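You operate a simulated robot arm through the tools that you are given. There is no shell and no other tool. Be economical: measure what you need, move in short steps, check, and stop when the job is done.

The job below is to be done with a simulated two-armed robot. You get a single attempt, and the scene is never put back.

TASK
Build up the jar riser and stand the peas jar on it.
Fine: push the spare peg into the second peg hole, let the riser step down over both peg heads, then stand the peas jar on the step. Set down upright: peas jar.

Only the result counts: the job must be done as asked and must still hold three seconds after the hand-in. Knocking over, shifting, dropping, spilling or breaking anything else fails it.

THE ROBOT
Two 6-joint arms with two-finger parallel grippers on one trunk, on a base that drives. Base frame: it is fixed to the floor where the robot stands at the start and does not move with it; the origin is under the middle of the robot, x ahead of it, y to its left, z up; the surface under the hand at the start is at about z = 91.2. Units: cm, degrees, N and s.
The left shoulder is at the start at [5, 17, 131.3], the right one opposite. Each reaches about 109.2 cm from its shoulder. Places, roughly: peg heads [60, -50, 100]; riser step [60, 10, 90]; second peg hole [60, -50, 100]; spare peg (3x3x6 cm) [80, 0, 90]. Payload 1.57 kg a hand.
Tool frame (each hand has its own): the origin (TCP) lies between the finger pads and is the grasp point; the fingertips stand 3 cm ahead of it; z points along the fingers, y is the line along which they close. Largest opening 8 cm; finger width 1.7, thickness 1.2; the body of the gripper, 4 by 8.2 cm, starts 8 cm behind the TCP.
Orientation is that of the tool frame in the base frame, as a unit quaternion [x, y, z, w]. With the fingers straight down and closing along the base's y, the tool's x points along the base's -x, its y along +y and its z along -z.

THE INTERFACE
- The arms move only by the tool move_arm. It takes "left_deltas", "right_deltas" or both (then of equal length, played together; a hand with none holds still); each is a list of rows, each a list of 7 numbers: the opening, from 0 (shut) to 1 (fully open), then the shift along the base's x, y, z in units of 250 mm (1.0 is 250 mm), then the turn, a rotation vector about the base's x, y, z in units of 90 degrees (1.0 is 90 degrees). In form: [[hand, dx, dy, dz, ax, ay, az], ...]. A call has 1 to 20 rows; each row is the pose to reach, as a shift and turn from the pose commanded when the call began. A call with a number of a shift or a turn outside -1 to 1 is refused whole. A row lasts 0.2 s, in which the tool goes at most 5 cm and 8.6 degrees; a call with a longer step from one row to the next is refused whole, and so is a gripper value outside its range. Where a pose cannot be reached the arm comes as near as it can. A force on the tool above 40 N (or 10 N above the force at the start of the call, whichever is more), or a blocked arm, ends the call early, and 0.2 s more pass. The fingers move at their own pace (about 7.2 cm/s each) and stop on an object; they squeeze with about 34 N. The grip force told is the motor's: it shows also when the fingers shut on nothing. Time passes only in rows, and 0.2 s behind the last, so rows that repeat a pose let the fingers close. The reply holds the time, the measured pose of the TCP, the force on the tool along the base axes, the opening and the grip force, in the units named above and with some noise, with the torque about the TCP (base axes, N m) and any sound that the robot's microphone picked up.
- Cameras (640 x 400 px; columns grow to the right, rows downward): "scene" is now at [3.19, -2.42, 188.09]; the picture's right is [-0.31, -0.95, 0.00], its down [-0.74, 0.24, -0.63] and it looks along [0.60, -0.20, -0.77] (base axes); focal length 260 px, centre (320, 200). "left" rides on the left gripper at [7.2, 0.7, -12.2] in its tool frame; the picture's right is [-0.09, 1.00, 0.00], its down [-0.84, -0.08, -0.54] and it looks along [-0.54, -0.05, 0.84] (tool axes); focal length 238 px, centre (320, 200). "right" rides on the right gripper at [7.2, -0.7, -12.2] in its tool frame; the picture's right is [0.09, 1.00, 0.00], its down [-0.84, 0.08, -0.54] and it looks along [-0.54, 0.05, 0.84] (tool axes); focal length 238 px, centre (320, 200). There is no depth. A picture from a camera that has moved, and an enlarged one, comes with that camera's place and axes in the base frame and with its lens.
- capture(camera): a new picture of that camera. The clock stands still meanwhile.
- lift_body(by): slides the trunk up (or, below 0, down) by that many cm; the arms and the scene camera ride with it, the base frame stays. It gives what a move gives, with no picture.
- roll_base(legs): drives the robot by 1 to 6 legs, each [ahead, left, turn to the left] in cm, cm and degrees, along the robot's own axes; the way and the turn of a leg run together, so that a leg with both is an arc; at most 150 cm and 180 degrees a leg. The arms and the cameras ride along, it lands a little off, and it stops where it bumps. It gives what a move gives.
- aim_head(pan, tilt): turns the head with the scene camera to pan (to the left, within 86 degrees either way) and tilt (down, from -29 to 69), counted from straight ahead of the robot. It gives what a move gives.
- zoom(camera, box): a new picture of the part [left, top, right, bottom] of that camera's present view, enlarged. The clock stands still meanwhile.
- finish_job(): hands the job in; it is judged then, once.

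Work in short steps. Places have to be worked out from the pictures, the camera data and where the tool is seen: move nearer, look again, correct. Check each grasp and each placing, and mend what went wrong. You have 120 turns and 108 pictures in all, those below and enlarged ones among them. Open the grippers and draw the arms clear of the work before you hand the job in, unless the task says otherwise; then end with one line.

The tools are called after "Emit:" by a JSON object that holds its "fn" and its "kwargs". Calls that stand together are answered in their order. move_arm: Moves the arms, as the interface text tells. Its arguments: {"type":"object","properties":{"left_deltas":{"type":"array","items":{"type":"array","items":{"type":"number"}}},"right_deltas":{"type":"array","items":{"type":"array","items":{"type":"number"}}}},"required":[]} The other tools are called the same way: lift_body (by) slides the trunk up or down; roll_base (legs) drives the base; aim_head (pan, tilt) turns the head that bears the scene camera; capture (camera) takes a picture; zoom (camera, box) takes an enlarged picture of a part of a camera's view; finish_job () hands the job in.

At the start:

```text
t: 0.0
left_position: [65.39, 4.12, 120.4]
left_ee_rot: [0.0, 1.0, 0.0, 0.001]
left_ft_force: [-0.2, 0.9, -0.2]
left_ft_torque: [0.01, -0.01, -0.04]
left_grip_width: 8.02
left_finger_force: 0.1
right_position: [49.36, -43.04, 120.29]
right_ee_rot: [0.0, 1.0, 0.0, 0.0]
right_ft_force: [0.0, 0.4, -0.5]
right_ft_torque: [0.0, -0.02, 0.0]
right_grip_width: 8.0
right_finger_force: 0.0
trunk travel left (down, up): [-92.8, 4.2]
robot x, y, heading: [-0.4, 0.25, -0.1]
head pan, tilt: [-18.0, 50.7]
```

scene: 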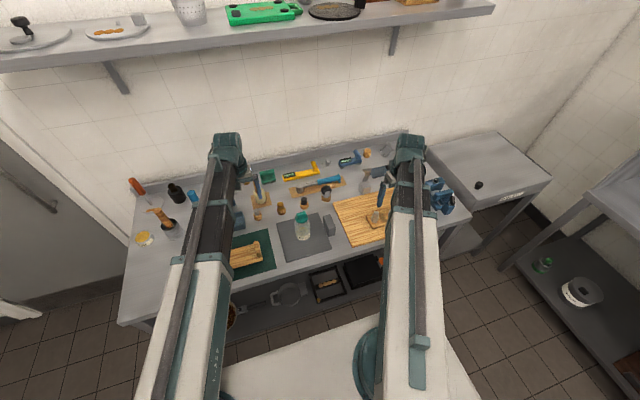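
right: 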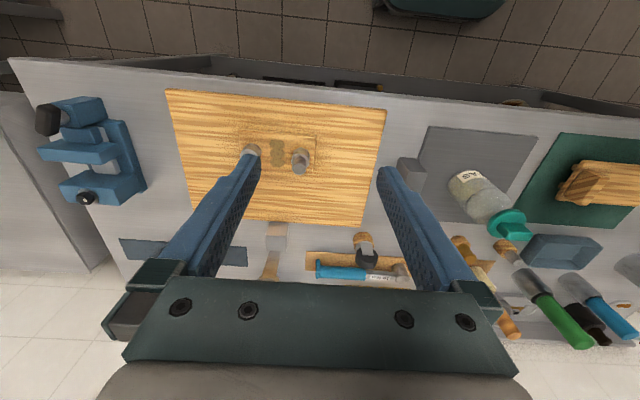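
left: 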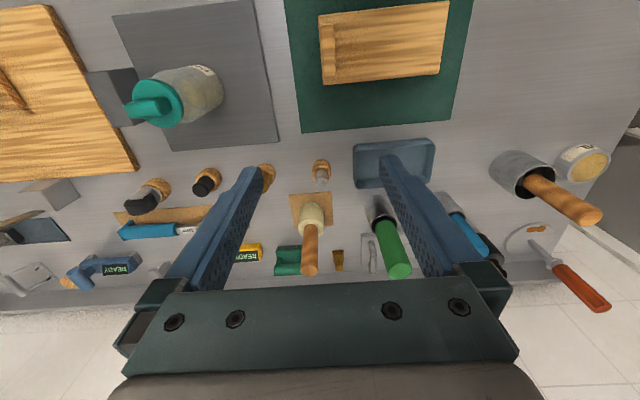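

The right view shows the wooden board with two grey pegs and holes; the left view shows the riser step on the green mat and the jar on the grey mat. I enlarge these.

Emit:
{"fn": "zoom", "kwargs": {"camera": "right", "box": [200, 100, 360, 200]}}

Emit:
{"fn": "zoom", "kwargs": {"camera": "left", "box": [240, 0, 480, 150]}}

Emit:
{"fn": "zoom", "kwargs": {"camera": "left", "box": [80, 120, 400, 320]}}

Emit:
{"fn": "zoom", "kwargs": {"camera": "scene", "box": [220, 140, 420, 280]}}

```text
4.00 times, centred on (280, 150) of right
camera zoom: at [42.05, -43.77, 132.41], right [-0.09, 1.0, 0.0], down [0.84, 0.08, 0.54], along [0.54, 0.05, -0.84], focal length 953 px, centre (480, 400)
```

zoom: 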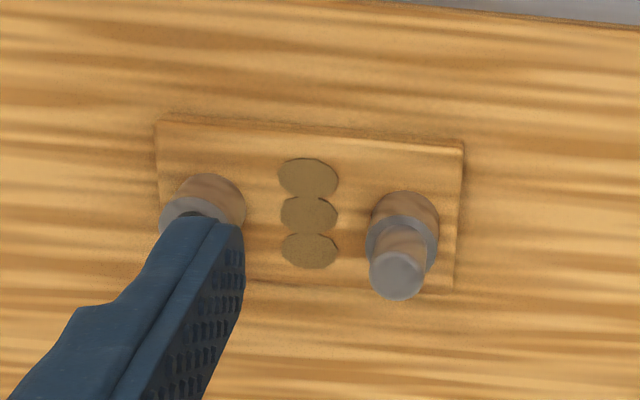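

```text
2.67 times, centred on (360, 75) of left
camera zoom: at [58.25, 4.72, 132.59], right [0.09, 1.0, 0.0], down [0.84, -0.08, 0.54], along [0.54, -0.05, -0.84], focal length 636 px, centre (213, 533)
```

zoom: 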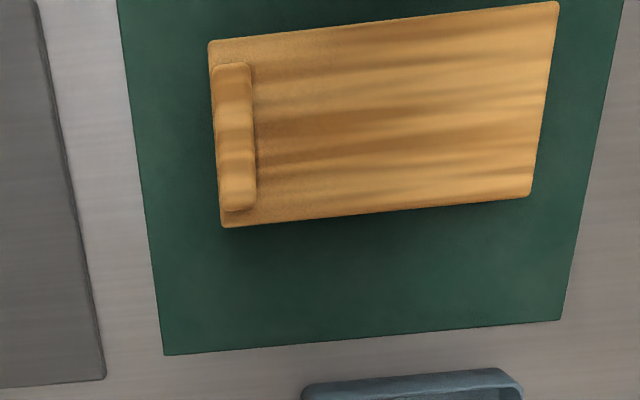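

```text
2.00 times, centred on (240, 220) of left
camera zoom: at [58.25, 4.72, 132.59], right [0.09, 1.0, 0.0], down [0.84, -0.08, 0.54], along [0.54, -0.05, -0.84], focal length 477 px, centre (480, 160)
```

zoom: 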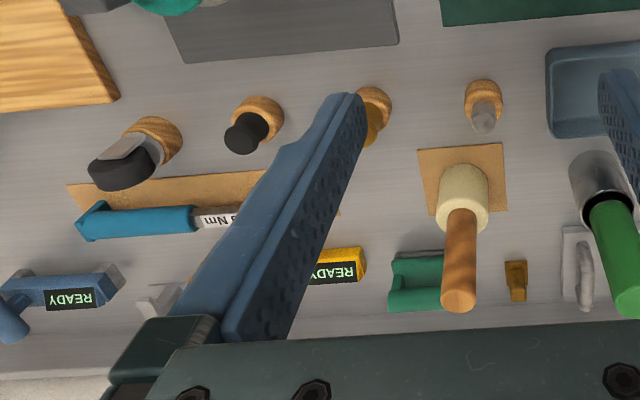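

```text
2.86 times, centred on (320, 210) of scene
camera zoom: at [3.19, -2.42, 188.09], right [-0.31, -0.95, 0.0], down [-0.74, 0.24, -0.63], along [0.6, -0.2, -0.77], focal length 742 px, centre (320, 171)
```

zoom: 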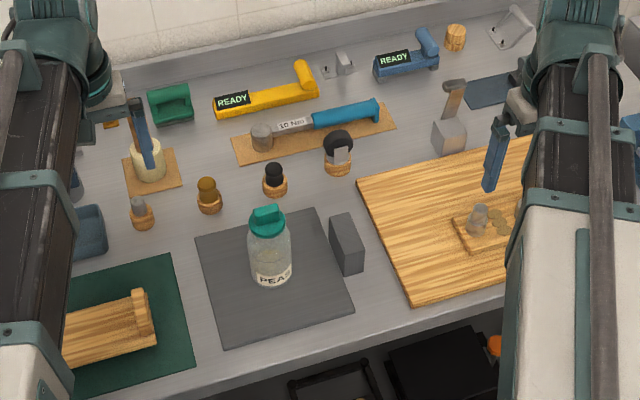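

I shift the right hand sideways (+y) so that the fingers clear the view of the pegs.

Emit:
{"fn": "move_arm", "kwargs": {"right_deltas": [[1, 0, 0.16, 0, 0, 0, 0], [1, -0.1, 0.32, 0, 0, 0, 0], [1, -0.2, 0.48, 0, 0, 0, 0], [1, -0.2, 0.48, 0, 0, 0, 0]]}}

Emit:
{"fn": "capture", "kwargs": {"camera": "right"}}

Emit:
{"fn": "zoom", "kwargs": {"camera": "right", "box": [120, 80, 280, 180]}}

```text
t: 1.0
left_position: [65.48, 4.08, 120.33]
left_ee_rot: [0.0, 1.0, 0.0, 0.0]
left_ft_force: [0.0, -0.4, 0.4]
left_ft_torque: [0.02, 0.02, -0.02]
left_grip_width: 7.99
left_finger_force: 0.1
right_position: [44.41, -31.03, 120.27]
right_ee_rot: [-0.001, 1.0, 0.0, 0.001]
right_ft_force: [0.1, 0.0, 0.2]
right_ft_torque: [0.02, 0.01, 0.02]
right_grip_width: 8.02
right_finger_force: 0.0
trunk travel left (down, up): [-92.8, 4.2]
robot x, y, heading: [0.09, -0.12, 0.1]
head pan, tilt: [-18.0, 50.7]
```

```text
100 pictures are left
camera right: at [37.14, -31.75, 132.39], right [-0.09, 1.0, 0.0], down [0.84, 0.08, 0.54], along [0.54, 0.05, -0.84], focal length 238 px, centre (320, 200)
```

right: 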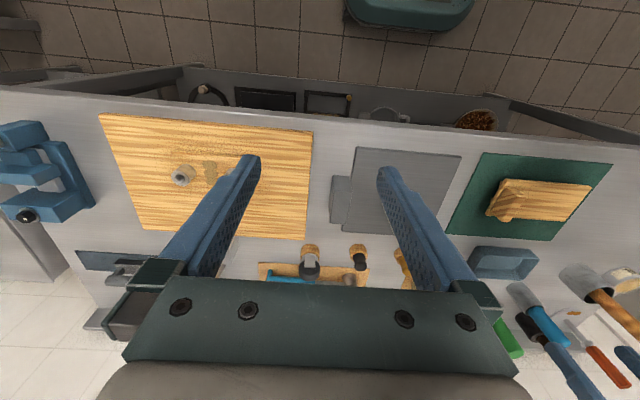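

```text
4.00 times, centred on (200, 130) of right
camera zoom: at [37.14, -31.75, 132.39], right [-0.09, 1.0, 0.0], down [0.84, 0.08, 0.54], along [0.54, 0.05, -0.84], focal length 953 px, centre (800, 480)
```

zoom: 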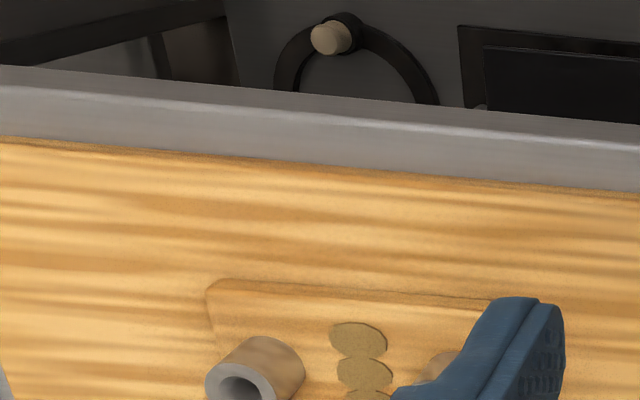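

The socket on one end is empty and the other carries a grey-headed peg. Now I compare the spare-peg candidates with tight zooms.

Emit:
{"fn": "zoom", "kwargs": {"camera": "scene", "box": [240, 180, 360, 255]}}

Emit:
{"fn": "move_arm", "kwargs": {"right_deltas": [[1, 0.1, -0.16, 0, 0, 0, 0], [1, 0.2, -0.32, 0, 0, 0, 0], [1, 0.2, -0.5, 0, 0, 0, 0], [1, 0.1, -0.65, 0, 0, 0, 0], [1, 0, -0.75, 0, 0, 0, 0], [1, 0, -0.75, 0, 0, 0, 0]]}}

Emit:
{"fn": "zoom", "kwargs": {"camera": "right", "box": [240, 80, 400, 180]}}

```text
5.33 times, centred on (300, 218) of scene
camera zoom: at [3.23, -2.5, 188.08], right [-0.31, -0.95, 0.0], down [-0.74, 0.24, -0.63], along [0.6, -0.2, -0.77], focal length 1384 px, centre (427, 107)
```

zoom: 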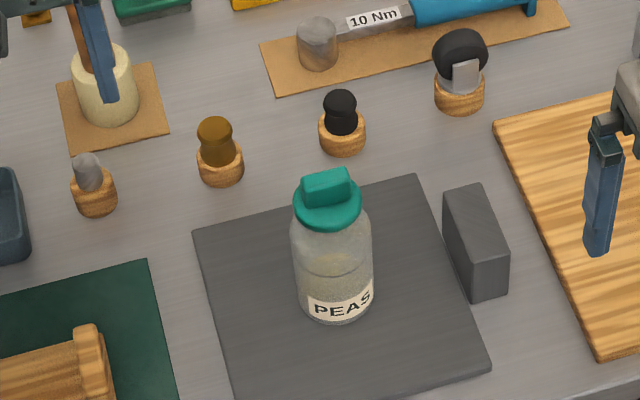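

```text
t: 2.4
left_position: [65.43, 4.21, 120.29]
left_ee_rot: [0.0, 1.0, -0.001, 0.001]
left_ft_force: [-0.7, 0.1, -0.4]
left_ft_torque: [-0.01, -0.02, 0.01]
left_grip_width: 8.03
left_finger_force: 0.0
right_position: [44.39, -49.68, 120.28]
right_ee_rot: [0.0, 1.0, 0.0, -0.001]
right_ft_force: [-0.9, 0.2, -0.5]
right_ft_torque: [0.01, 0.0, 0.01]
right_grip_width: 8.02
right_finger_force: 0.1
trunk travel left (down, up): [-92.8, 4.2]
robot x, y, heading: [-0.03, -0.24, 0.1]
head pan, tilt: [-18.0, 50.7]
```

```text
4.00 times, centred on (320, 130) of right
camera zoom: at [37.03, -50.38, 132.41], right [-0.09, 1.0, 0.0], down [0.84, 0.08, 0.54], along [0.54, 0.05, -0.84], focal length 953 px, centre (320, 480)
```

zoom: 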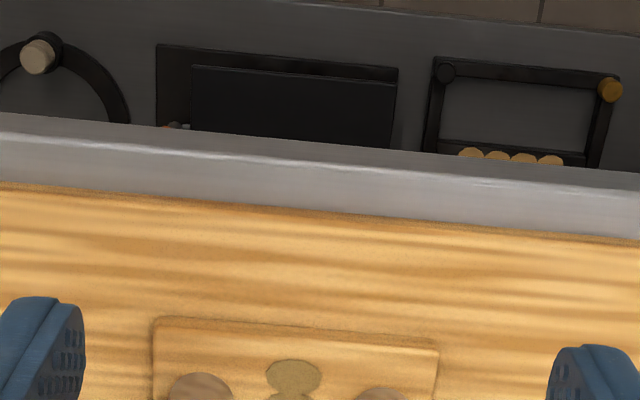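

Emit:
{"fn": "zoom", "kwargs": {"camera": "right", "box": [270, 150, 366, 210]}}

Emit:
{"fn": "zoom", "kwargs": {"camera": "left", "box": [280, 140, 376, 200]}}

```text
6.67 times, centred on (318, 180) of right
camera zoom: at [37.03, -50.38, 132.41], right [-0.09, 1.0, 0.0], down [0.84, 0.08, 0.54], along [0.54, 0.05, -0.84], focal length 1589 px, centre (333, 333)
```

zoom: 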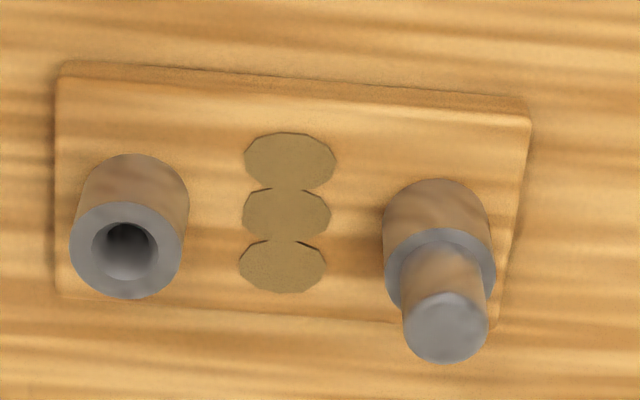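

```text
6.67 times, centred on (328, 170) of left
camera zoom: at [58.27, 4.75, 132.58], right [0.09, 1.0, 0.0], down [0.84, -0.08, 0.54], along [0.54, -0.05, -0.84], focal length 1589 px, centre (267, 400)
```

zoom: 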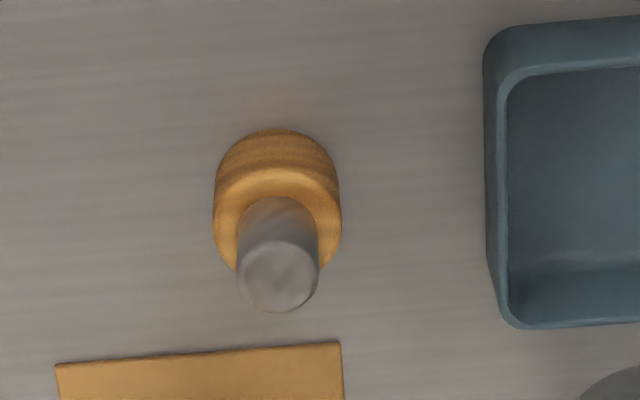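

The grey peg at about (77, 3), top z≈97, matches the installed one. I park the left hand to the left and bring the right hand above the spare peg, looking on the way.

Emit:
{"fn": "move_arm", "kwargs": {"left_deltas": [[1, -0.15, 0.1, 0, 0, 0, 0], [1, -0.3, 0.2, 0, 0, 0, 0], [1, -0.45, 0.35, 0, 0, 0, 0], [1, -0.6, 0.5, 0, 0, 0, 0], [1, -0.7, 0.65, 0, 0, 0, 0], [1, -0.8, 0.8, 0, 0, 0, 0], [1, -0.8, 0.95, 0, 0, 0, 0], [1, -0.8, 1, 0, 0, 0, 0]]}}

Emit:
{"fn": "move_arm", "kwargs": {"right_deltas": [[1, 0.1, 0.15, 0, 0, 0, 0], [1, 0.2, 0.3, 0, 0, 0, 0], [1, 0.3, 0.45, 0, 0, 0, 0], [1, 0.4, 0.6, 0, 0, 0, 0], [1, 0.48, 0.75, 0, 0, 0, 0], [1, 0.52, 0.9, 0, 0, 0, 0], [1, 0.56, 1.0, 0, 0, 0, 0], [1, 0.56, 1.0, 0, 0, 0, 0]]}}

```text
refused: row 3 steps farther than a row can; nothing moved
```

```text
t: 4.2
left_position: [65.34, 4.06, 120.28]
left_ee_rot: [-0.001, 1.0, 0.001, 0.0]
left_ft_force: [-0.4, -0.5, -0.7]
left_ft_torque: [0.02, -0.01, 0.0]
left_grip_width: 7.99
left_finger_force: 0.0
right_position: [58.34, -24.81, 120.35]
right_ee_rot: [0.0, 1.0, 0.0, 0.0]
right_ft_force: [-0.2, -1.0, 0.5]
right_ft_torque: [0.01, -0.02, -0.01]
right_grip_width: 7.99
right_finger_force: 0.0
trunk travel left (down, up): [-92.8, 4.2]
robot x, y, heading: [-0.1, 0.39, -0.2]
head pan, tilt: [-18.0, 50.7]
```

The left move was refused for too long a step; I repeat it with smaller steps.

Emit:
{"fn": "move_arm", "kwargs": {"left_deltas": [[1, -0.12, 0.1, 0, 0, 0, 0], [1, -0.24, 0.2, 0, 0, 0, 0], [1, -0.36, 0.32, 0, 0, 0, 0], [1, -0.48, 0.44, 0, 0, 0, 0], [1, -0.6, 0.56, 0, 0, 0, 0], [1, -0.7, 0.7, 0, 0, 0, 0], [1, -0.8, 0.84, 0, 0, 0, 0], [1, -0.8, 1, 0, 0, 0, 0], [1, -0.8, 1, 0, 0, 0, 0]]}}

Emit:
{"fn": "capture", "kwargs": {"camera": "right"}}

Emit:
{"fn": "capture", "kwargs": {"camera": "scene"}}

```text
t: 6.2
left_position: [45.29, 29.05, 120.36]
left_ee_rot: [0.0, 1.0, 0.0, 0.0]
left_ft_force: [-0.5, -0.9, -0.1]
left_ft_torque: [-0.04, 0.05, -0.01]
left_grip_width: 8.01
left_finger_force: 0.1
right_position: [58.34, -24.94, 120.22]
right_ee_rot: [0.0, 1.0, -0.001, 0.0]
right_ft_force: [0.3, -0.2, -0.3]
right_ft_torque: [-0.02, 0.02, 0.03]
right_grip_width: 7.99
right_finger_force: 0.0
trunk travel left (down, up): [-92.8, 4.2]
robot x, y, heading: [-0.03, 0.32, -0.0]
head pan, tilt: [-18.0, 50.7]
```

```text
94 pictures are left
camera right: at [51.02, -25.57, 132.41], right [-0.09, 1.0, 0.0], down [0.84, 0.08, 0.54], along [0.54, 0.05, -0.84], focal length 238 px, centre (320, 200)
```

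right: 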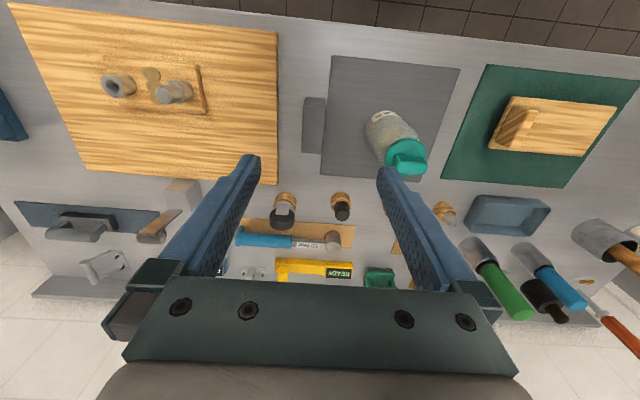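

```text
93 pictures are left
camera scene: at [3.16, -2.48, 188.09], right [-0.31, -0.95, 0.0], down [-0.74, 0.24, -0.63], along [0.6, -0.2, -0.77], focal length 260 px, centre (320, 200)
```

scene: 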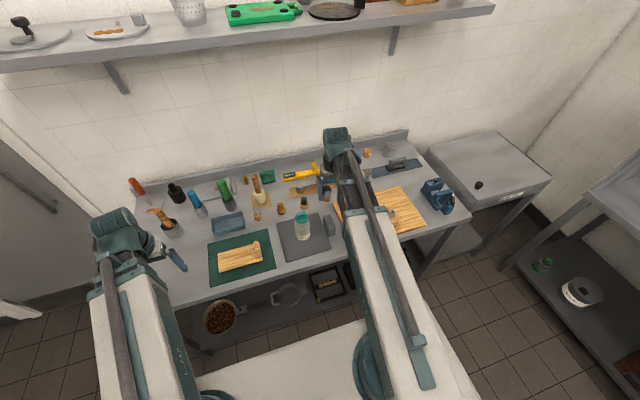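

Next, the right hand travels to above the spare peg, still high, and looks.

Emit:
{"fn": "move_arm", "kwargs": {"right_deltas": [[1, 0.1, 0.12, 0, 0, 0, 0], [1, 0.2, 0.24, 0, 0, 0, 0], [1, 0.3, 0.36, 0, 0, 0, 0], [1, 0.4, 0.48, 0, 0, 0, 0], [1, 0.5, 0.6, 0, 0, 0, 0], [1, 0.6, 0.72, 0, 0, 0, 0], [1, 0.68, 0.84, 0, 0, 0, 0], [1, 0.75, 1.0, 0, 0, 0, 0], [1, 0.75, 1.0, 0, 0, 0, 0]]}}

Emit:
{"fn": "move_arm", "kwargs": {"right_deltas": [[1, 0, 0.116, 0, 0, 0, 0], [1, 0, 0.116, -0.16, 0, 0, 0], [1, 0, 0.116, -0.32, 0, 0, 0], [1, 0, 0.116, -0.32, 0, 0, 0]]}}

Emit:
{"fn": "capture", "kwargs": {"camera": "right"}}

Emit:
{"fn": "zoom", "kwargs": {"camera": "scene", "box": [220, 150, 340, 225]}}

```text
t: 8.2
left_position: [45.24, 29.01, 120.4]
left_ee_rot: [0.0, 1.0, 0.001, 0.0]
left_ft_force: [-1.1, 0.0, 0.0]
left_ft_torque: [0.05, 0.03, -0.02]
left_grip_width: 8.01
left_finger_force: 0.0
right_position: [77.36, -0.12, 120.31]
right_ee_rot: [0.0, 1.0, -0.001, 0.0]
right_ft_force: [-1.4, 0.0, 0.4]
right_ft_torque: [0.02, -0.02, -0.03]
right_grip_width: 7.99
right_finger_force: 0.1
trunk travel left (down, up): [-92.8, 4.2]
robot x, y, heading: [0.19, -0.33, -0.0]
head pan, tilt: [-18.0, 50.7]
```

```text
t: 9.2
left_position: [45.31, 28.95, 120.28]
left_ee_rot: [0.0, 1.0, 0.0, 0.001]
left_ft_force: [0.3, 0.1, 0.3]
left_ft_torque: [0.04, 0.04, 0.0]
left_grip_width: 8.02
left_finger_force: 0.1
right_position: [77.23, 2.91, 120.29]
right_ee_rot: [0.001, 1.0, 0.0, -0.001]
right_ft_force: [0.1, -0.3, 0.4]
right_ft_torque: [0.01, -0.01, -0.01]
right_grip_width: 8.0
right_finger_force: 0.1
right hand out of reach, approached as far as the arm can: row 2, 3, 4
trunk travel left (down, up): [-92.8, 4.2]
robot x, y, heading: [0.1, -0.33, 0.2]
head pan, tilt: [-18.0, 50.7]
```

```text
92 pictures are left
camera right: at [69.98, 2.32, 132.41], right [-0.09, 1.0, 0.0], down [0.84, 0.08, 0.54], along [0.54, 0.05, -0.84], focal length 238 px, centre (320, 200)
```

right: 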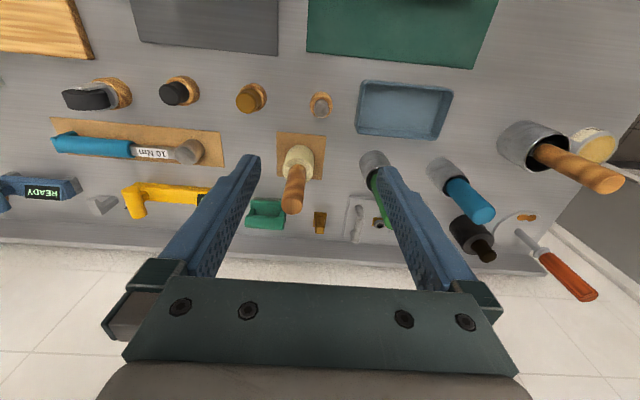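

```text
5.33 times, centred on (280, 188) of scene
camera zoom: at [3.2, -2.44, 188.09], right [-0.31, -0.95, 0.0], down [-0.74, 0.24, -0.63], along [0.6, -0.2, -0.77], focal length 1384 px, centre (533, 267)
```

zoom: 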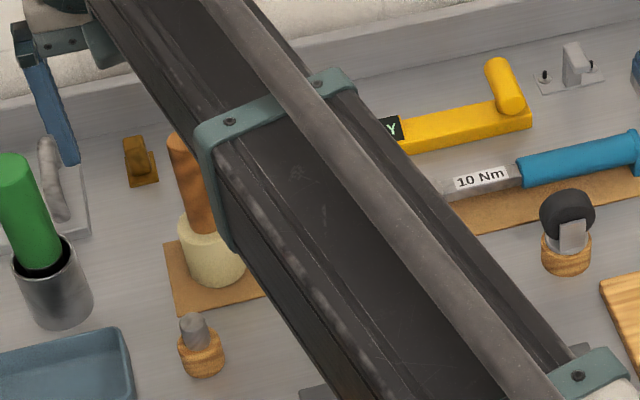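

The arm cannot go lower there by itself, but the hands ride with the trunk, so I lower the trunk by 10 cm and fine-tune the position.

Emit:
{"fn": "lift_body", "kwargs": {"by": -10}}

Emit:
{"fn": "move_arm", "kwargs": {"right_deltas": [[1, -0.02, 0, 0, 0, 0, 0], [1, -0.02, 0.0, -0.1, 0, 0, 0], [1, -0.02, 0.0, -0.2, 0, 0, 0], [1, -0.02, 0.0, -0.2, 0, 0, 0]]}}

Emit:
{"fn": "capture", "kwargs": {"camera": "right"}}

```text
t: 10.5
left_position: [45.2, 29.09, 110.24]
left_ee_rot: [0.0, 1.0, 0.0, 0.0]
left_ft_force: [-0.5, 0.9, 1.2]
left_ft_torque: [0.01, 0.01, -0.01]
left_grip_width: 7.97
left_finger_force: 0.1
right_position: [77.28, 2.98, 110.25]
right_ee_rot: [0.001, 1.0, 0.0, 0.0]
right_ft_force: [-0.4, 0.2, 0.8]
right_ft_torque: [0.02, 0.04, 0.0]
right_grip_width: 8.01
right_finger_force: 0.0
trunk travel left (down, up): [-82.8, 14.2]
robot x, y, heading: [-0.12, 0.17, -0.1]
head pan, tilt: [-18.0, 50.7]
```

```text
t: 11.5
left_position: [45.28, 29.03, 110.31]
left_ee_rot: [0.0, 1.0, 0.0, 0.0]
left_ft_force: [0.5, -0.2, 0.3]
left_ft_torque: [-0.01, -0.03, 0.0]
left_grip_width: 8.02
left_finger_force: 0.0
right_position: [76.75, 3.02, 110.25]
right_ee_rot: [0.0, 1.0, 0.0, 0.0]
right_ft_force: [1.1, -0.4, 0.0]
right_ft_torque: [0.02, -0.02, -0.03]
right_grip_width: 7.98
right_finger_force: 0.0
right hand out of reach, approached as far as the arm can: row 2, 3, 4
trunk travel left (down, up): [-82.8, 14.2]
robot x, y, heading: [-0.08, 0.14, 0.1]
head pan, tilt: [-18.0, 50.7]
```

```text
90 pictures are left
camera right: at [69.51, 2.35, 122.41], right [-0.09, 1.0, 0.0], down [0.84, 0.08, 0.54], along [0.54, 0.05, -0.84], focal length 238 px, centre (320, 200)
```

right: 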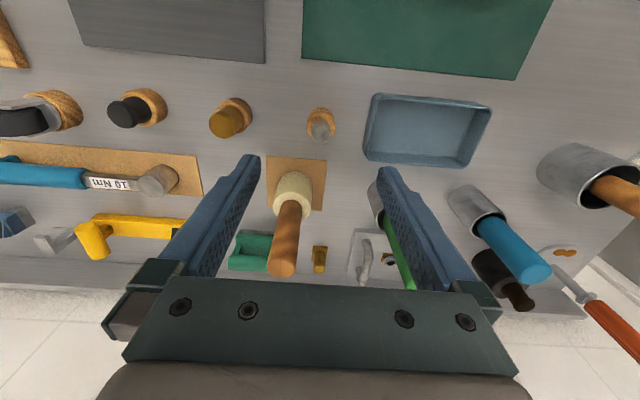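

The peg sits centred between the fingers. I raise the left hand and lower the trunk by 9, then check.

Emit:
{"fn": "move_arm", "kwargs": {"left_deltas": [[1, 0, 0, 0.16, 0, 0, 0], [1, 0, 0, 0.32, 0, 0, 0], [1, 0, 0, 0.48, 0, 0, 0], [1, 0, 0, 0.6, 0, 0, 0]], "right_deltas": [[1, 0.008, 0, 0, 0, 0, 0], [1, 0.008, 0, 0, 0, 0, 0], [1, 0.008, 0, 0, 0, 0, 0], [1, 0.008, 0, 0, 0, 0, 0]]}}

Emit:
{"fn": "lift_body", "kwargs": {"by": -9}}

Emit:
{"fn": "capture", "kwargs": {"camera": "right"}}

Emit:
{"fn": "capture", "kwargs": {"camera": "scene"}}

```text
t: 12.5
left_position: [45.27, 28.96, 110.19]
left_ee_rot: [0.0, 1.0, 0.0, 0.0]
left_ft_force: [0.9, -0.2, 0.0]
left_ft_torque: [0.0, 0.02, 0.01]
left_grip_width: 8.01
left_finger_force: 0.1
left hand out of reach, approached as far as the arm can: row 1, 2, 3, 4
right_position: [77.07, 2.92, 110.26]
right_ee_rot: [0.0, 1.0, 0.0, -0.001]
right_ft_force: [0.8, 0.3, -1.4]
right_ft_torque: [0.01, 0.01, 0.01]
right_grip_width: 8.0
right_finger_force: 0.1
trunk travel left (down, up): [-82.8, 14.2]
robot x, y, heading: [-0.16, -0.02, 0.1]
head pan, tilt: [-18.0, 50.7]
```

```text
t: 13.8
left_position: [45.39, 28.91, 101.29]
left_ee_rot: [0.0, 1.0, 0.001, 0.0]
left_ft_force: [0.9, 0.2, -0.1]
left_ft_torque: [-0.01, 0.0, -0.03]
left_grip_width: 8.01
left_finger_force: 0.0
right_position: [76.96, 2.93, 101.23]
right_ee_rot: [0.0, 1.0, -0.001, 0.0]
right_ft_force: [0.5, -0.3, -0.3]
right_ft_torque: [0.0, 0.02, 0.02]
right_grip_width: 7.99
right_finger_force: 0.0
trunk travel left (down, up): [-73.8, 23.2]
robot x, y, heading: [-0.33, 0.24, -0.1]
head pan, tilt: [-18.0, 50.7]
```

```text
89 pictures are left
camera right: at [69.71, 2.33, 113.42], right [-0.09, 1.0, 0.0], down [0.84, 0.08, 0.54], along [0.54, 0.05, -0.84], focal length 238 px, centre (320, 200)
```

right: 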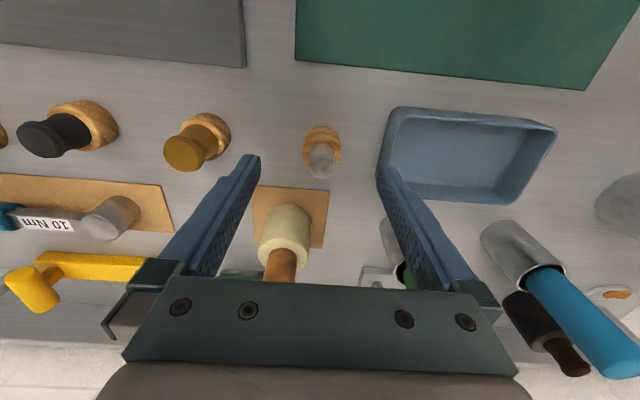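

```text
88 pictures are left
camera scene: at [3.18, -2.42, 169.09], right [-0.31, -0.95, 0.0], down [-0.74, 0.24, -0.63], along [0.6, -0.2, -0.77], focal length 260 px, centre (320, 200)
```

scene: 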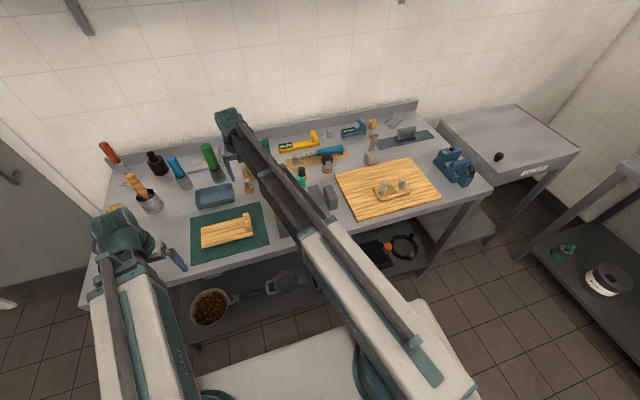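

Peg is centred. I lower 3.6 cm so the tips stop just above the cork ring, then shut the gripper.

Emit:
{"fn": "lift_body", "kwargs": {"by": -3.6}}

Emit:
{"fn": "zoom", "kwargs": {"camera": "right", "box": [220, 100, 420, 225]}}

```text
t: 14.6
left_position: [45.17, 29.18, 97.71]
left_ee_rot: [0.001, 1.0, 0.0, 0.0]
left_ft_force: [0.4, 0.1, 0.2]
left_ft_torque: [0.01, -0.01, 0.0]
left_grip_width: 8.01
left_finger_force: 0.2
right_position: [76.96, 3.03, 97.75]
right_ee_rot: [0.0, 1.0, 0.0, 0.0]
right_ft_force: [-1.0, -0.3, 0.1]
right_ft_torque: [0.0, 0.01, 0.0]
right_grip_width: 8.0
right_finger_force: 0.1
trunk travel left (down, up): [-70.2, 26.8]
robot x, y, heading: [0.54, 0.21, -0.1]
head pan, tilt: [-18.0, 50.7]
```

```text
3.20 times, centred on (320, 162) of right
camera zoom: at [69.71, 2.33, 109.82], right [-0.09, 1.0, 0.0], down [0.84, 0.08, 0.54], along [0.54, 0.05, -0.84], focal length 763 px, centre (320, 320)
```

zoom: 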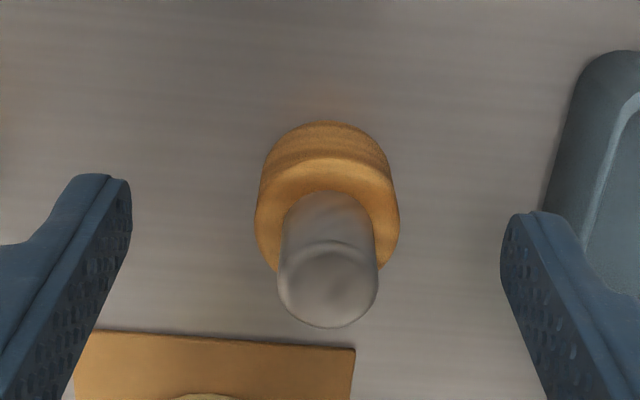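

Aligned; close on the peg, then lift by the trunk.

Emit:
{"fn": "move_arm", "kwargs": {"right_deltas": [[1, 0, 0.004, 0, 0, 0, 0], [0.5, 0, 0.004, 0, 0, 0, 0], [0.2, 0, 0.004, 0, 0, 0, 0], [0, 0, 0.004, 0, 0, 0, 0], [0, 0, 0.004, 0, 0, 0, 0], [0, 0, 0.004, 0, 0, 0, 0]]}}

Emit:
{"fn": "lift_body", "kwargs": {"by": 8}}

Emit:
{"fn": "zoom", "kwargs": {"camera": "right", "box": [220, 80, 420, 205]}}

```text
t: 16.0
left_position: [45.27, 28.95, 97.76]
left_ee_rot: [0.0, 1.0, -0.001, 0.001]
left_ft_force: [0.6, -0.1, -0.1]
left_ft_torque: [0.0, -0.03, 0.01]
left_grip_width: 7.97
left_finger_force: 0.0
right_position: [76.98, 3.07, 97.69]
right_ee_rot: [-0.001, 1.0, 0.0, 0.001]
right_ft_force: [-0.5, -0.5, 1.4]
right_ft_torque: [-0.01, 0.0, 0.02]
right_grip_width: 1.98
right_finger_force: 33.9
trunk travel left (down, up): [-70.2, 26.8]
robot x, y, heading: [-0.26, -0.47, 0.1]
head pan, tilt: [-18.0, 50.7]
```

```text
t: 17.1
left_position: [45.33, 29.05, 105.67]
left_ee_rot: [-0.001, 1.0, 0.0, 0.0]
left_ft_force: [0.1, 0.0, 0.0]
left_ft_torque: [0.03, -0.01, 0.02]
left_grip_width: 7.99
left_finger_force: 0.0
right_position: [77.02, 3.17, 105.62]
right_ee_rot: [0.0, 1.0, 0.0, 0.0]
right_ft_force: [0.0, -0.5, -1.0]
right_ft_torque: [-0.02, 0.03, 0.01]
right_grip_width: 1.97
right_finger_force: 33.7
trunk travel left (down, up): [-78.2, 18.8]
robot x, y, heading: [0.16, -0.25, 0.0]
head pan, tilt: [-18.0, 50.7]
```

```text
3.20 times, centred on (320, 142) of right
camera zoom: at [69.71, 2.43, 117.8], right [-0.09, 1.0, 0.0], down [0.84, 0.08, 0.54], along [0.54, 0.05, -0.84], focal length 763 px, centre (320, 384)
```

zoom: 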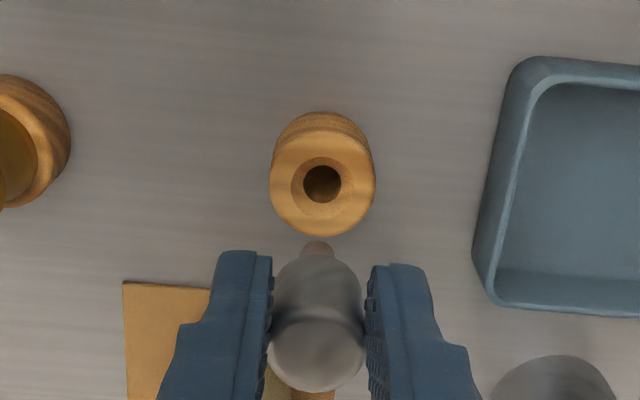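

The peg is held and its thin lower shank can be seen. I lift 14 more for the transit and bring it toward the plate.

Emit:
{"fn": "lift_body", "kwargs": {"by": 14}}

Emit:
{"fn": "move_arm", "kwargs": {"right_deltas": [[0, -0.1, -0.12, 0, 0, 0, 0], [0, -0.2, -0.24, 0, 0, 0, 0], [0, -0.3, -0.36, 0, 0, 0, 0], [0, -0.4, -0.48, 0, 0, 0, 0], [0, -0.5, -0.6, 0, 0, 0, 0], [0, -0.6, -0.72, 0, 0, 0, 0], [0, -0.7, -0.84, 0, 0, 0, 0], [0, -0.8, -1, 0, 0, 0, 0]]}}

Emit:
{"fn": "move_arm", "kwargs": {"right_deltas": [[0, 0, -0.18, 0, 0, 0, 0], [0, 0, -0.36, 0, 0, 0, 0], [0, 0, -0.54, 0, 0, 0, 0], [0, 0, -0.72, 0, 0, 0, 0], [0, 0, -0.9, 0, 0, 0, 0], [0, 0, -0.9, 0, 0, 0, 0]]}}

Emit:
{"fn": "capture", "kwargs": {"camera": "right"}}

```text
t: 18.8
left_position: [45.27, 29.03, 119.72]
left_ee_rot: [-0.001, 1.0, 0.001, 0.001]
left_ft_force: [0.3, 0.2, -0.2]
left_ft_torque: [0.02, -0.03, 0.02]
left_grip_width: 8.01
left_finger_force: 0.1
right_position: [77.18, 3.03, 119.74]
right_ee_rot: [0.0, 1.0, 0.0, 0.0]
right_ft_force: [-0.7, 0.0, -1.2]
right_ft_torque: [-0.01, 0.03, 0.0]
right_grip_width: 1.94
right_finger_force: 33.4
trunk travel left (down, up): [-92.2, 4.8]
robot x, y, heading: [-0.01, -0.15, 0.1]
head pan, tilt: [-18.0, 50.7]
```

```text
t: 20.6
left_position: [45.3, 28.98, 119.66]
left_ee_rot: [0.0, 1.0, 0.001, 0.001]
left_ft_force: [0.4, -0.5, -0.5]
left_ft_torque: [0.03, 0.02, -0.02]
left_grip_width: 7.98
left_finger_force: 0.1
right_position: [56.54, -22.04, 119.7]
right_ee_rot: [0.0, 1.0, 0.0, -0.001]
right_ft_force: [-0.6, -1.0, -0.1]
right_ft_torque: [0.01, -0.01, 0.0]
right_grip_width: 1.96
right_finger_force: 33.6
trunk travel left (down, up): [-92.2, 4.8]
robot x, y, heading: [0.01, -0.12, -0.1]
head pan, tilt: [-18.0, 50.7]
```

```text
t: 22.0
left_position: [45.28, 29.07, 119.66]
left_ee_rot: [0.0, 1.0, 0.001, 0.0]
left_ft_force: [0.1, 0.6, -0.5]
left_ft_torque: [0.01, 0.03, -0.01]
left_grip_width: 8.0
left_finger_force: 0.1
right_position: [56.96, -44.3, 119.67]
right_ee_rot: [0.0, 1.0, 0.0, 0.001]
right_ft_force: [0.2, 1.1, -0.4]
right_ft_torque: [-0.05, -0.03, -0.02]
right_grip_width: 1.96
right_finger_force: 33.7
right hand out of reach, approached as far as the arm can: row 5
trunk travel left (down, up): [-92.2, 4.8]
robot x, y, heading: [0.05, 0.23, -0.1]
head pan, tilt: [-18.0, 50.7]
```

```text
85 pictures are left
camera right: at [49.7, -44.88, 131.83], right [-0.09, 1.0, 0.0], down [0.84, 0.08, 0.54], along [0.54, 0.05, -0.84], focal length 238 px, centre (320, 200)
```

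right: 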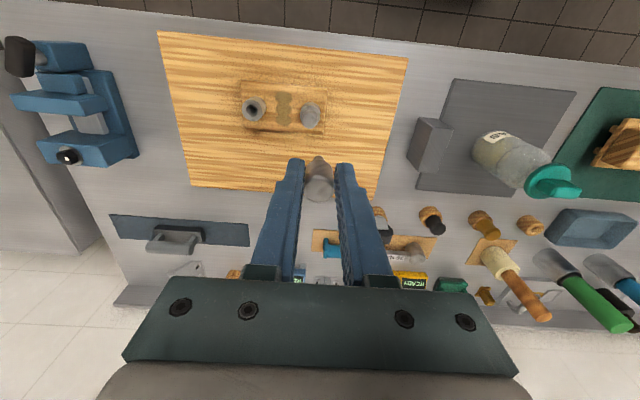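

Hole judged at (57.7, −53.7, 97). I move above it and lower the trunk 8 cm for a closer look.

Emit:
{"fn": "move_arm", "kwargs": {"right_deltas": [[0, 0.028, -0.15, 0, 0, 0, 0], [0, 0.028, -0.3, 0, 0, 0, 0], [0, 0.028, -0.372, 0, 0, 0, 0], [0, 0.028, -0.372, 0, 0, 0, 0]]}}

Emit:
{"fn": "lift_body", "kwargs": {"by": -8}}

Emit:
{"fn": "capture", "kwargs": {"camera": "right"}}

Emit:
{"fn": "zoom", "kwargs": {"camera": "right", "box": [240, 110, 400, 210]}}

Emit:
{"fn": "zoom", "kwargs": {"camera": "scene", "box": [350, 130, 450, 192]}}

```text
t: 23.0
left_position: [45.24, 29.07, 119.74]
left_ee_rot: [0.0, 1.0, 0.0, 0.0]
left_ft_force: [0.3, 0.2, 0.2]
left_ft_torque: [-0.02, -0.01, 0.0]
left_grip_width: 8.02
left_finger_force: 0.0
right_position: [57.71, -53.86, 119.58]
right_ee_rot: [-0.001, 1.0, 0.0, 0.0]
right_ft_force: [0.0, -0.5, -0.8]
right_ft_torque: [-0.02, -0.01, 0.03]
right_grip_width: 1.97
right_finger_force: 33.5
trunk travel left (down, up): [-92.2, 4.8]
robot x, y, heading: [-0.05, 0.29, -0.1]
head pan, tilt: [-18.0, 50.7]
```

```text
t: 24.2
left_position: [45.28, 29.07, 111.7]
left_ee_rot: [0.0, 1.0, 0.0, 0.001]
left_ft_force: [0.2, -0.8, -0.1]
left_ft_torque: [-0.01, 0.01, -0.01]
left_grip_width: 8.01
left_finger_force: 0.0
right_position: [57.7, -53.87, 111.71]
right_ee_rot: [0.0, 1.0, 0.0, -0.001]
right_ft_force: [0.2, 0.5, -0.7]
right_ft_torque: [-0.02, 0.04, -0.01]
right_grip_width: 2.01
right_finger_force: 33.3
trunk travel left (down, up): [-84.2, 12.8]
robot x, y, heading: [-0.28, 0.06, -0.1]
head pan, tilt: [-18.0, 50.7]
```

```text
84 pictures are left
camera right: at [50.4, -54.54, 123.82], right [-0.09, 1.0, 0.0], down [0.84, 0.08, 0.54], along [0.54, 0.05, -0.84], focal length 238 px, centre (320, 200)
```

right: 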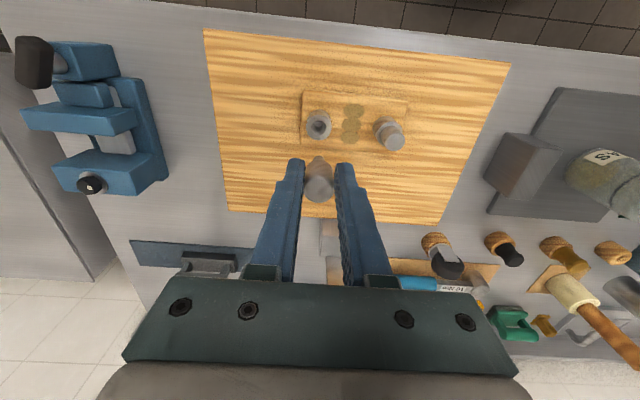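

```text
4.00 times, centred on (320, 160) of right
camera zoom: at [50.4, -54.54, 123.82], right [-0.09, 1.0, 0.0], down [0.84, 0.08, 0.54], along [0.54, 0.05, -0.84], focal length 953 px, centre (320, 360)
```

zoom: 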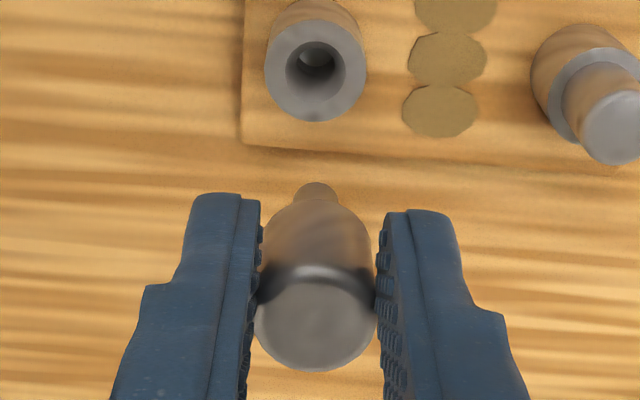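

```text
6.40 times, centred on (400, 161) of scene
camera zoom: at [3.18, -2.42, 179.49], right [-0.31, -0.95, 0.0], down [-0.74, 0.24, -0.63], along [0.6, -0.2, -0.77], focal length 1661 px, centre (-192, 450)
```

zoom: 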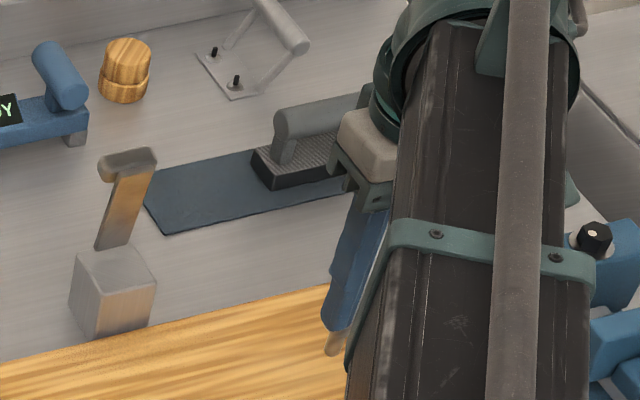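

The peg tip and the hole mouth (funnel-shaped) are both visible. Hole refined to about (58.2, −53.95, 96.4); I correct and lower to 104 to look again.

Emit:
{"fn": "move_arm", "kwargs": {"right_deltas": [[0, 0.018, -0.003, 0, 0, 0, 0], [0, 0.018, -0.003, 0, 0, 0, 0]]}}

Emit:
{"fn": "lift_body", "kwargs": {"by": -7.5}}

Emit:
{"fn": "zoom", "kwargs": {"camera": "right", "box": [240, 110, 400, 210]}}

```text
t: 24.8
left_position: [45.24, 29.09, 111.7]
left_ee_rot: [0.001, 1.0, 0.0, 0.001]
left_ft_force: [0.0, -0.6, -0.6]
left_ft_torque: [-0.02, -0.02, -0.02]
left_grip_width: 8.02
left_finger_force: 0.0
right_position: [58.16, -54.04, 111.8]
right_ee_rot: [0.0, 1.0, 0.0, 0.0]
right_ft_force: [0.8, -0.6, 0.2]
right_ft_torque: [0.0, -0.01, -0.01]
right_grip_width: 1.98
right_finger_force: 34.0
trunk travel left (down, up): [-84.2, 12.8]
robot x, y, heading: [-0.01, 0.15, 0.0]
head pan, tilt: [-18.0, 50.7]
```

```text
t: 25.9
left_position: [45.26, 29.13, 104.24]
left_ee_rot: [0.0, 1.0, 0.0, 0.0]
left_ft_force: [1.2, 0.6, -0.2]
left_ft_torque: [0.0, -0.01, 0.01]
left_grip_width: 8.0
left_finger_force: 0.1
right_position: [58.14, -53.88, 104.22]
right_ee_rot: [0.0, 1.0, 0.0, 0.0]
right_ft_force: [-0.4, 0.2, -0.5]
right_ft_torque: [0.01, -0.01, 0.03]
right_grip_width: 1.97
right_finger_force: 33.8
trunk travel left (down, up): [-76.7, 20.3]
robot x, y, heading: [0.44, -0.12, -0.2]
head pan, tilt: [-18.0, 50.7]
```

```text
4.00 times, centred on (320, 160) of right
camera zoom: at [50.86, -54.63, 116.32], right [-0.09, 1.0, 0.0], down [0.84, 0.08, 0.54], along [0.54, 0.05, -0.84], focal length 953 px, centre (320, 360)
```

zoom: 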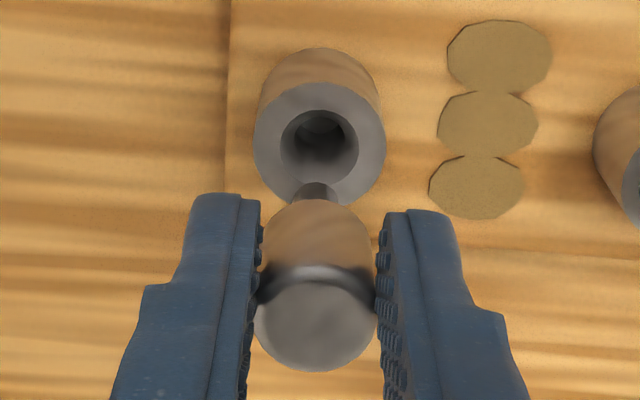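

Peg geometry: shank bottom ≈4.2 below TCP, shoulder ≈2.3 below. Hole at (58.25, −53.95, 96.2). I correct by (+0.19, +0.07) and lower to just at the mouth.

Emit:
{"fn": "move_arm", "kwargs": {"right_deltas": [[0, 0.0076, 0.003, 0, 0, 0, 0], [0, 0.0076, 0.003, 0, 0, 0, 0]]}}

Emit:
{"fn": "lift_body", "kwargs": {"by": -3.4}}

Emit:
{"fn": "zoom", "kwargs": {"camera": "right", "box": [240, 110, 400, 210]}}

```text
t: 26.5
left_position: [45.34, 29.01, 104.2]
left_ee_rot: [-0.001, 1.0, 0.001, -0.001]
left_ft_force: [0.4, -1.0, -0.5]
left_ft_torque: [-0.01, 0.0, -0.02]
left_grip_width: 7.99
left_finger_force: 0.1
right_position: [58.4, -54.04, 104.15]
right_ee_rot: [0.0, 1.0, 0.0, 0.001]
right_ft_force: [0.5, -1.1, -0.5]
right_ft_torque: [0.04, -0.02, 0.0]
right_grip_width: 1.96
right_finger_force: 33.6
trunk travel left (down, up): [-76.7, 20.3]
robot x, y, heading: [-0.27, -0.18, -0.1]
head pan, tilt: [-18.0, 50.7]
```

```text
t: 27.3
left_position: [45.23, 29.09, 100.72]
left_ee_rot: [-0.001, 1.0, 0.0, 0.002]
left_ft_force: [-0.4, -0.3, -0.3]
left_ft_torque: [0.02, 0.0, 0.02]
left_grip_width: 8.01
left_finger_force: 0.0
right_position: [58.25, -53.73, 100.91]
right_ee_rot: [0.0, 1.0, 0.0, 0.0]
right_ft_force: [-3.0, -0.7, 11.2]
right_ft_torque: [-0.08, 0.04, -0.01]
right_grip_width: 2.0
right_finger_force: 34.2
trunk travel left (down, up): [-73.3, 23.7]
robot x, y, heading: [-0.18, 0.31, -0.1]
head pan, tilt: [-18.0, 50.7]
```

```text
4.00 times, centred on (320, 160) of right
camera zoom: at [50.91, -54.51, 112.98], right [-0.09, 1.0, 0.0], down [0.84, 0.08, 0.54], along [0.54, 0.05, -0.84], focal length 953 px, centre (320, 360)
```

zoom: 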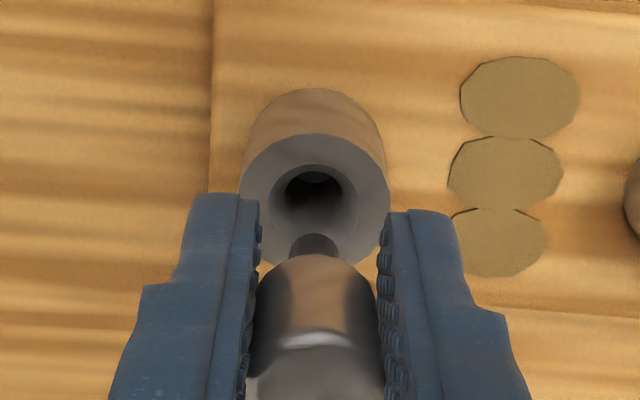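

It touched the far rim (11 N): the tip is too far in +x. I raise by 1.5 cm and check the peg's hold.

Emit:
{"fn": "lift_body", "kwargs": {"by": 1.5}}

Emit:
{"fn": "zoom", "kwargs": {"camera": "right", "box": [240, 110, 400, 210]}}

```text
t: 27.9
left_position: [45.4, 29.12, 102.3]
left_ee_rot: [0.0, 1.0, -0.001, 0.0]
left_ft_force: [-0.4, 0.2, 0.5]
left_ft_torque: [0.02, 0.03, -0.02]
left_grip_width: 8.0
left_finger_force: 0.0
right_position: [58.5, -53.91, 102.27]
right_ee_rot: [0.0, 1.0, 0.0, 0.0]
right_ft_force: [0.2, 0.1, -0.3]
right_ft_torque: [0.02, 0.0, -0.01]
right_grip_width: 1.97
right_finger_force: 34.0
trunk travel left (down, up): [-74.8, 22.2]
robot x, y, heading: [-0.08, -0.24, -0.4]
head pan, tilt: [-18.0, 50.7]
```

```text
4.00 times, centred on (320, 160) of right
camera zoom: at [51.1, -54.54, 114.39], right [-0.09, 1.0, 0.0], down [0.84, 0.08, 0.54], along [0.54, 0.05, -0.84], focal length 953 px, centre (320, 360)
```

zoom: 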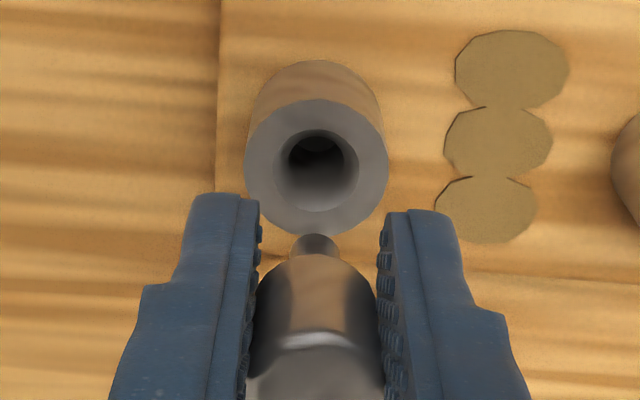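

Emit:
{"fn": "zoom", "kwargs": {"camera": "right", "box": [240, 140, 400, 240]}}

Emit:
{"fn": "zoom", "kwargs": {"camera": "scene", "box": [350, 100, 470, 175]}}

```text
4.00 times, centred on (320, 190) of right
camera zoom: at [51.1, -54.54, 114.39], right [-0.09, 1.0, 0.0], down [0.84, 0.08, 0.54], along [0.54, 0.05, -0.84], focal length 953 px, centre (320, 240)
```

zoom: 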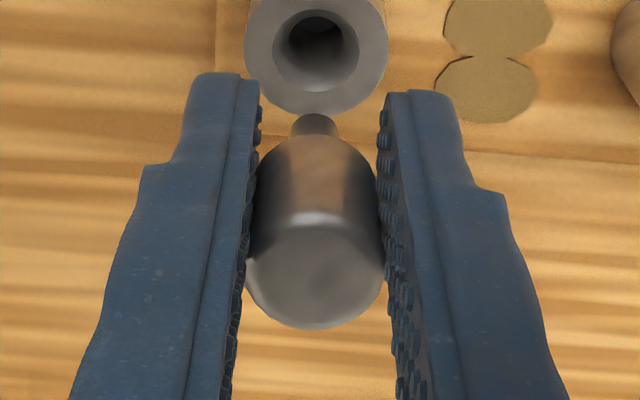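

```text
5.33 times, centred on (410, 138) of scene
camera zoom: at [3.24, -2.44, 170.08], right [-0.31, -0.95, 0.0], down [-0.74, 0.24, -0.63], along [0.6, -0.2, -0.77], focal length 1384 px, centre (-160, 533)
```

zoom: 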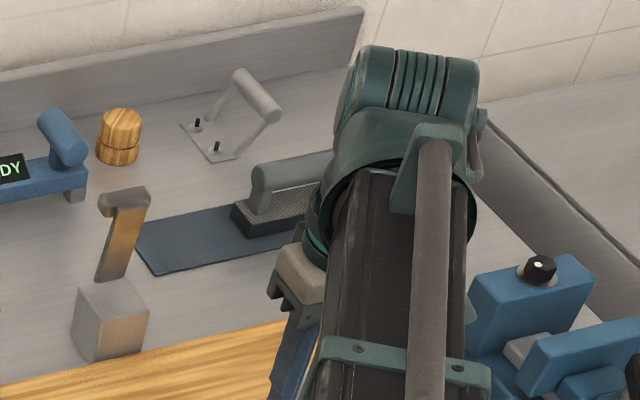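

The peg slid up about 2 cm in the grip, and re-working the geometry it sits ~0.65 cm in +x of the TCP. I shift x by −0.95 and check alignment before lowering.

Emit:
{"fn": "move_arm", "kwargs": {"right_deltas": [[0, -0.038, -0.002, 0, 0, 0, 0], [0, -0.038, -0.002, 0, 0, 0, 0]]}}

Emit:
{"fn": "zoom", "kwargs": {"camera": "right", "box": [240, 120, 400, 220]}}

```text
t: 28.5
left_position: [45.36, 29.0, 102.31]
left_ee_rot: [0.0, 1.0, 0.0, 0.0]
left_ft_force: [-0.3, -0.7, -0.4]
left_ft_torque: [-0.02, 0.01, -0.01]
left_grip_width: 8.02
left_finger_force: 0.1
right_position: [57.45, -53.92, 102.24]
right_ee_rot: [0.0, 1.0, 0.0, 0.0]
right_ft_force: [0.1, -0.4, -0.7]
right_ft_torque: [0.02, 0.01, -0.01]
right_grip_width: 2.01
right_finger_force: 33.0
trunk travel left (down, up): [-74.8, 22.2]
robot x, y, heading: [0.02, -0.1, -0.2]
head pan, tilt: [-18.0, 50.7]
```

```text
4.00 times, centred on (320, 170) of right
camera zoom: at [50.07, -54.55, 114.41], right [-0.09, 1.0, 0.0], down [0.84, 0.08, 0.54], along [0.54, 0.05, -0.84], focal length 953 px, centre (320, 320)
```

zoom: 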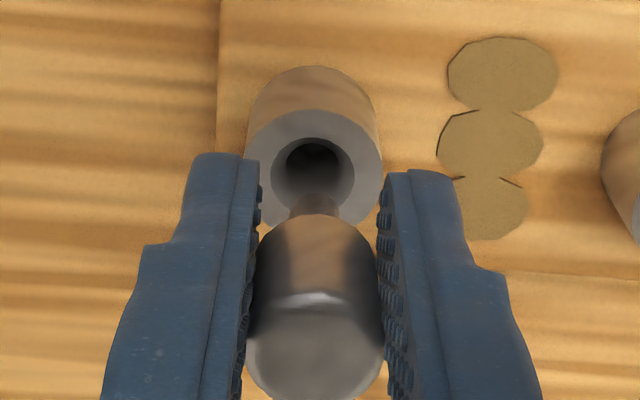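

Tip and hole now line up within about 1 mm by calculation. I lower 1.7 cm and look.

Emit:
{"fn": "lift_body", "kwargs": {"by": -1.7}}

Emit:
{"fn": "zoom", "kwargs": {"camera": "right", "box": [240, 120, 400, 220]}}

```text
t: 29.2
left_position: [45.27, 28.93, 100.59]
left_ee_rot: [0.001, 1.0, 0.0, 0.0]
left_ft_force: [0.1, -0.4, -0.1]
left_ft_torque: [0.03, 0.01, 0.0]
left_grip_width: 7.99
left_finger_force: 0.1
right_position: [57.31, -53.9, 100.59]
right_ee_rot: [0.0, 1.0, 0.001, 0.0]
right_ft_force: [-0.9, -0.5, -0.3]
right_ft_torque: [0.04, 0.01, -0.02]
right_grip_width: 2.03
right_finger_force: 33.9
trunk travel left (down, up): [-73.1, 23.9]
robot x, y, heading: [0.41, 0.21, -0.2]
head pan, tilt: [-18.0, 50.7]
```

```text
4.00 times, centred on (320, 170) of right
camera zoom: at [50.05, -54.56, 112.71], right [-0.09, 1.0, 0.0], down [0.84, 0.08, 0.54], along [0.54, 0.05, -0.84], focal length 953 px, centre (320, 320)
```

zoom: 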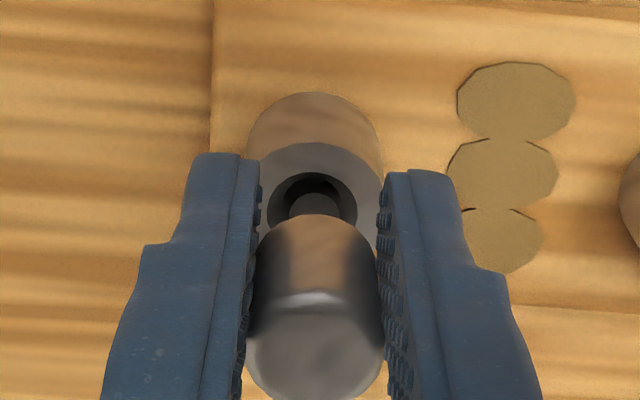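

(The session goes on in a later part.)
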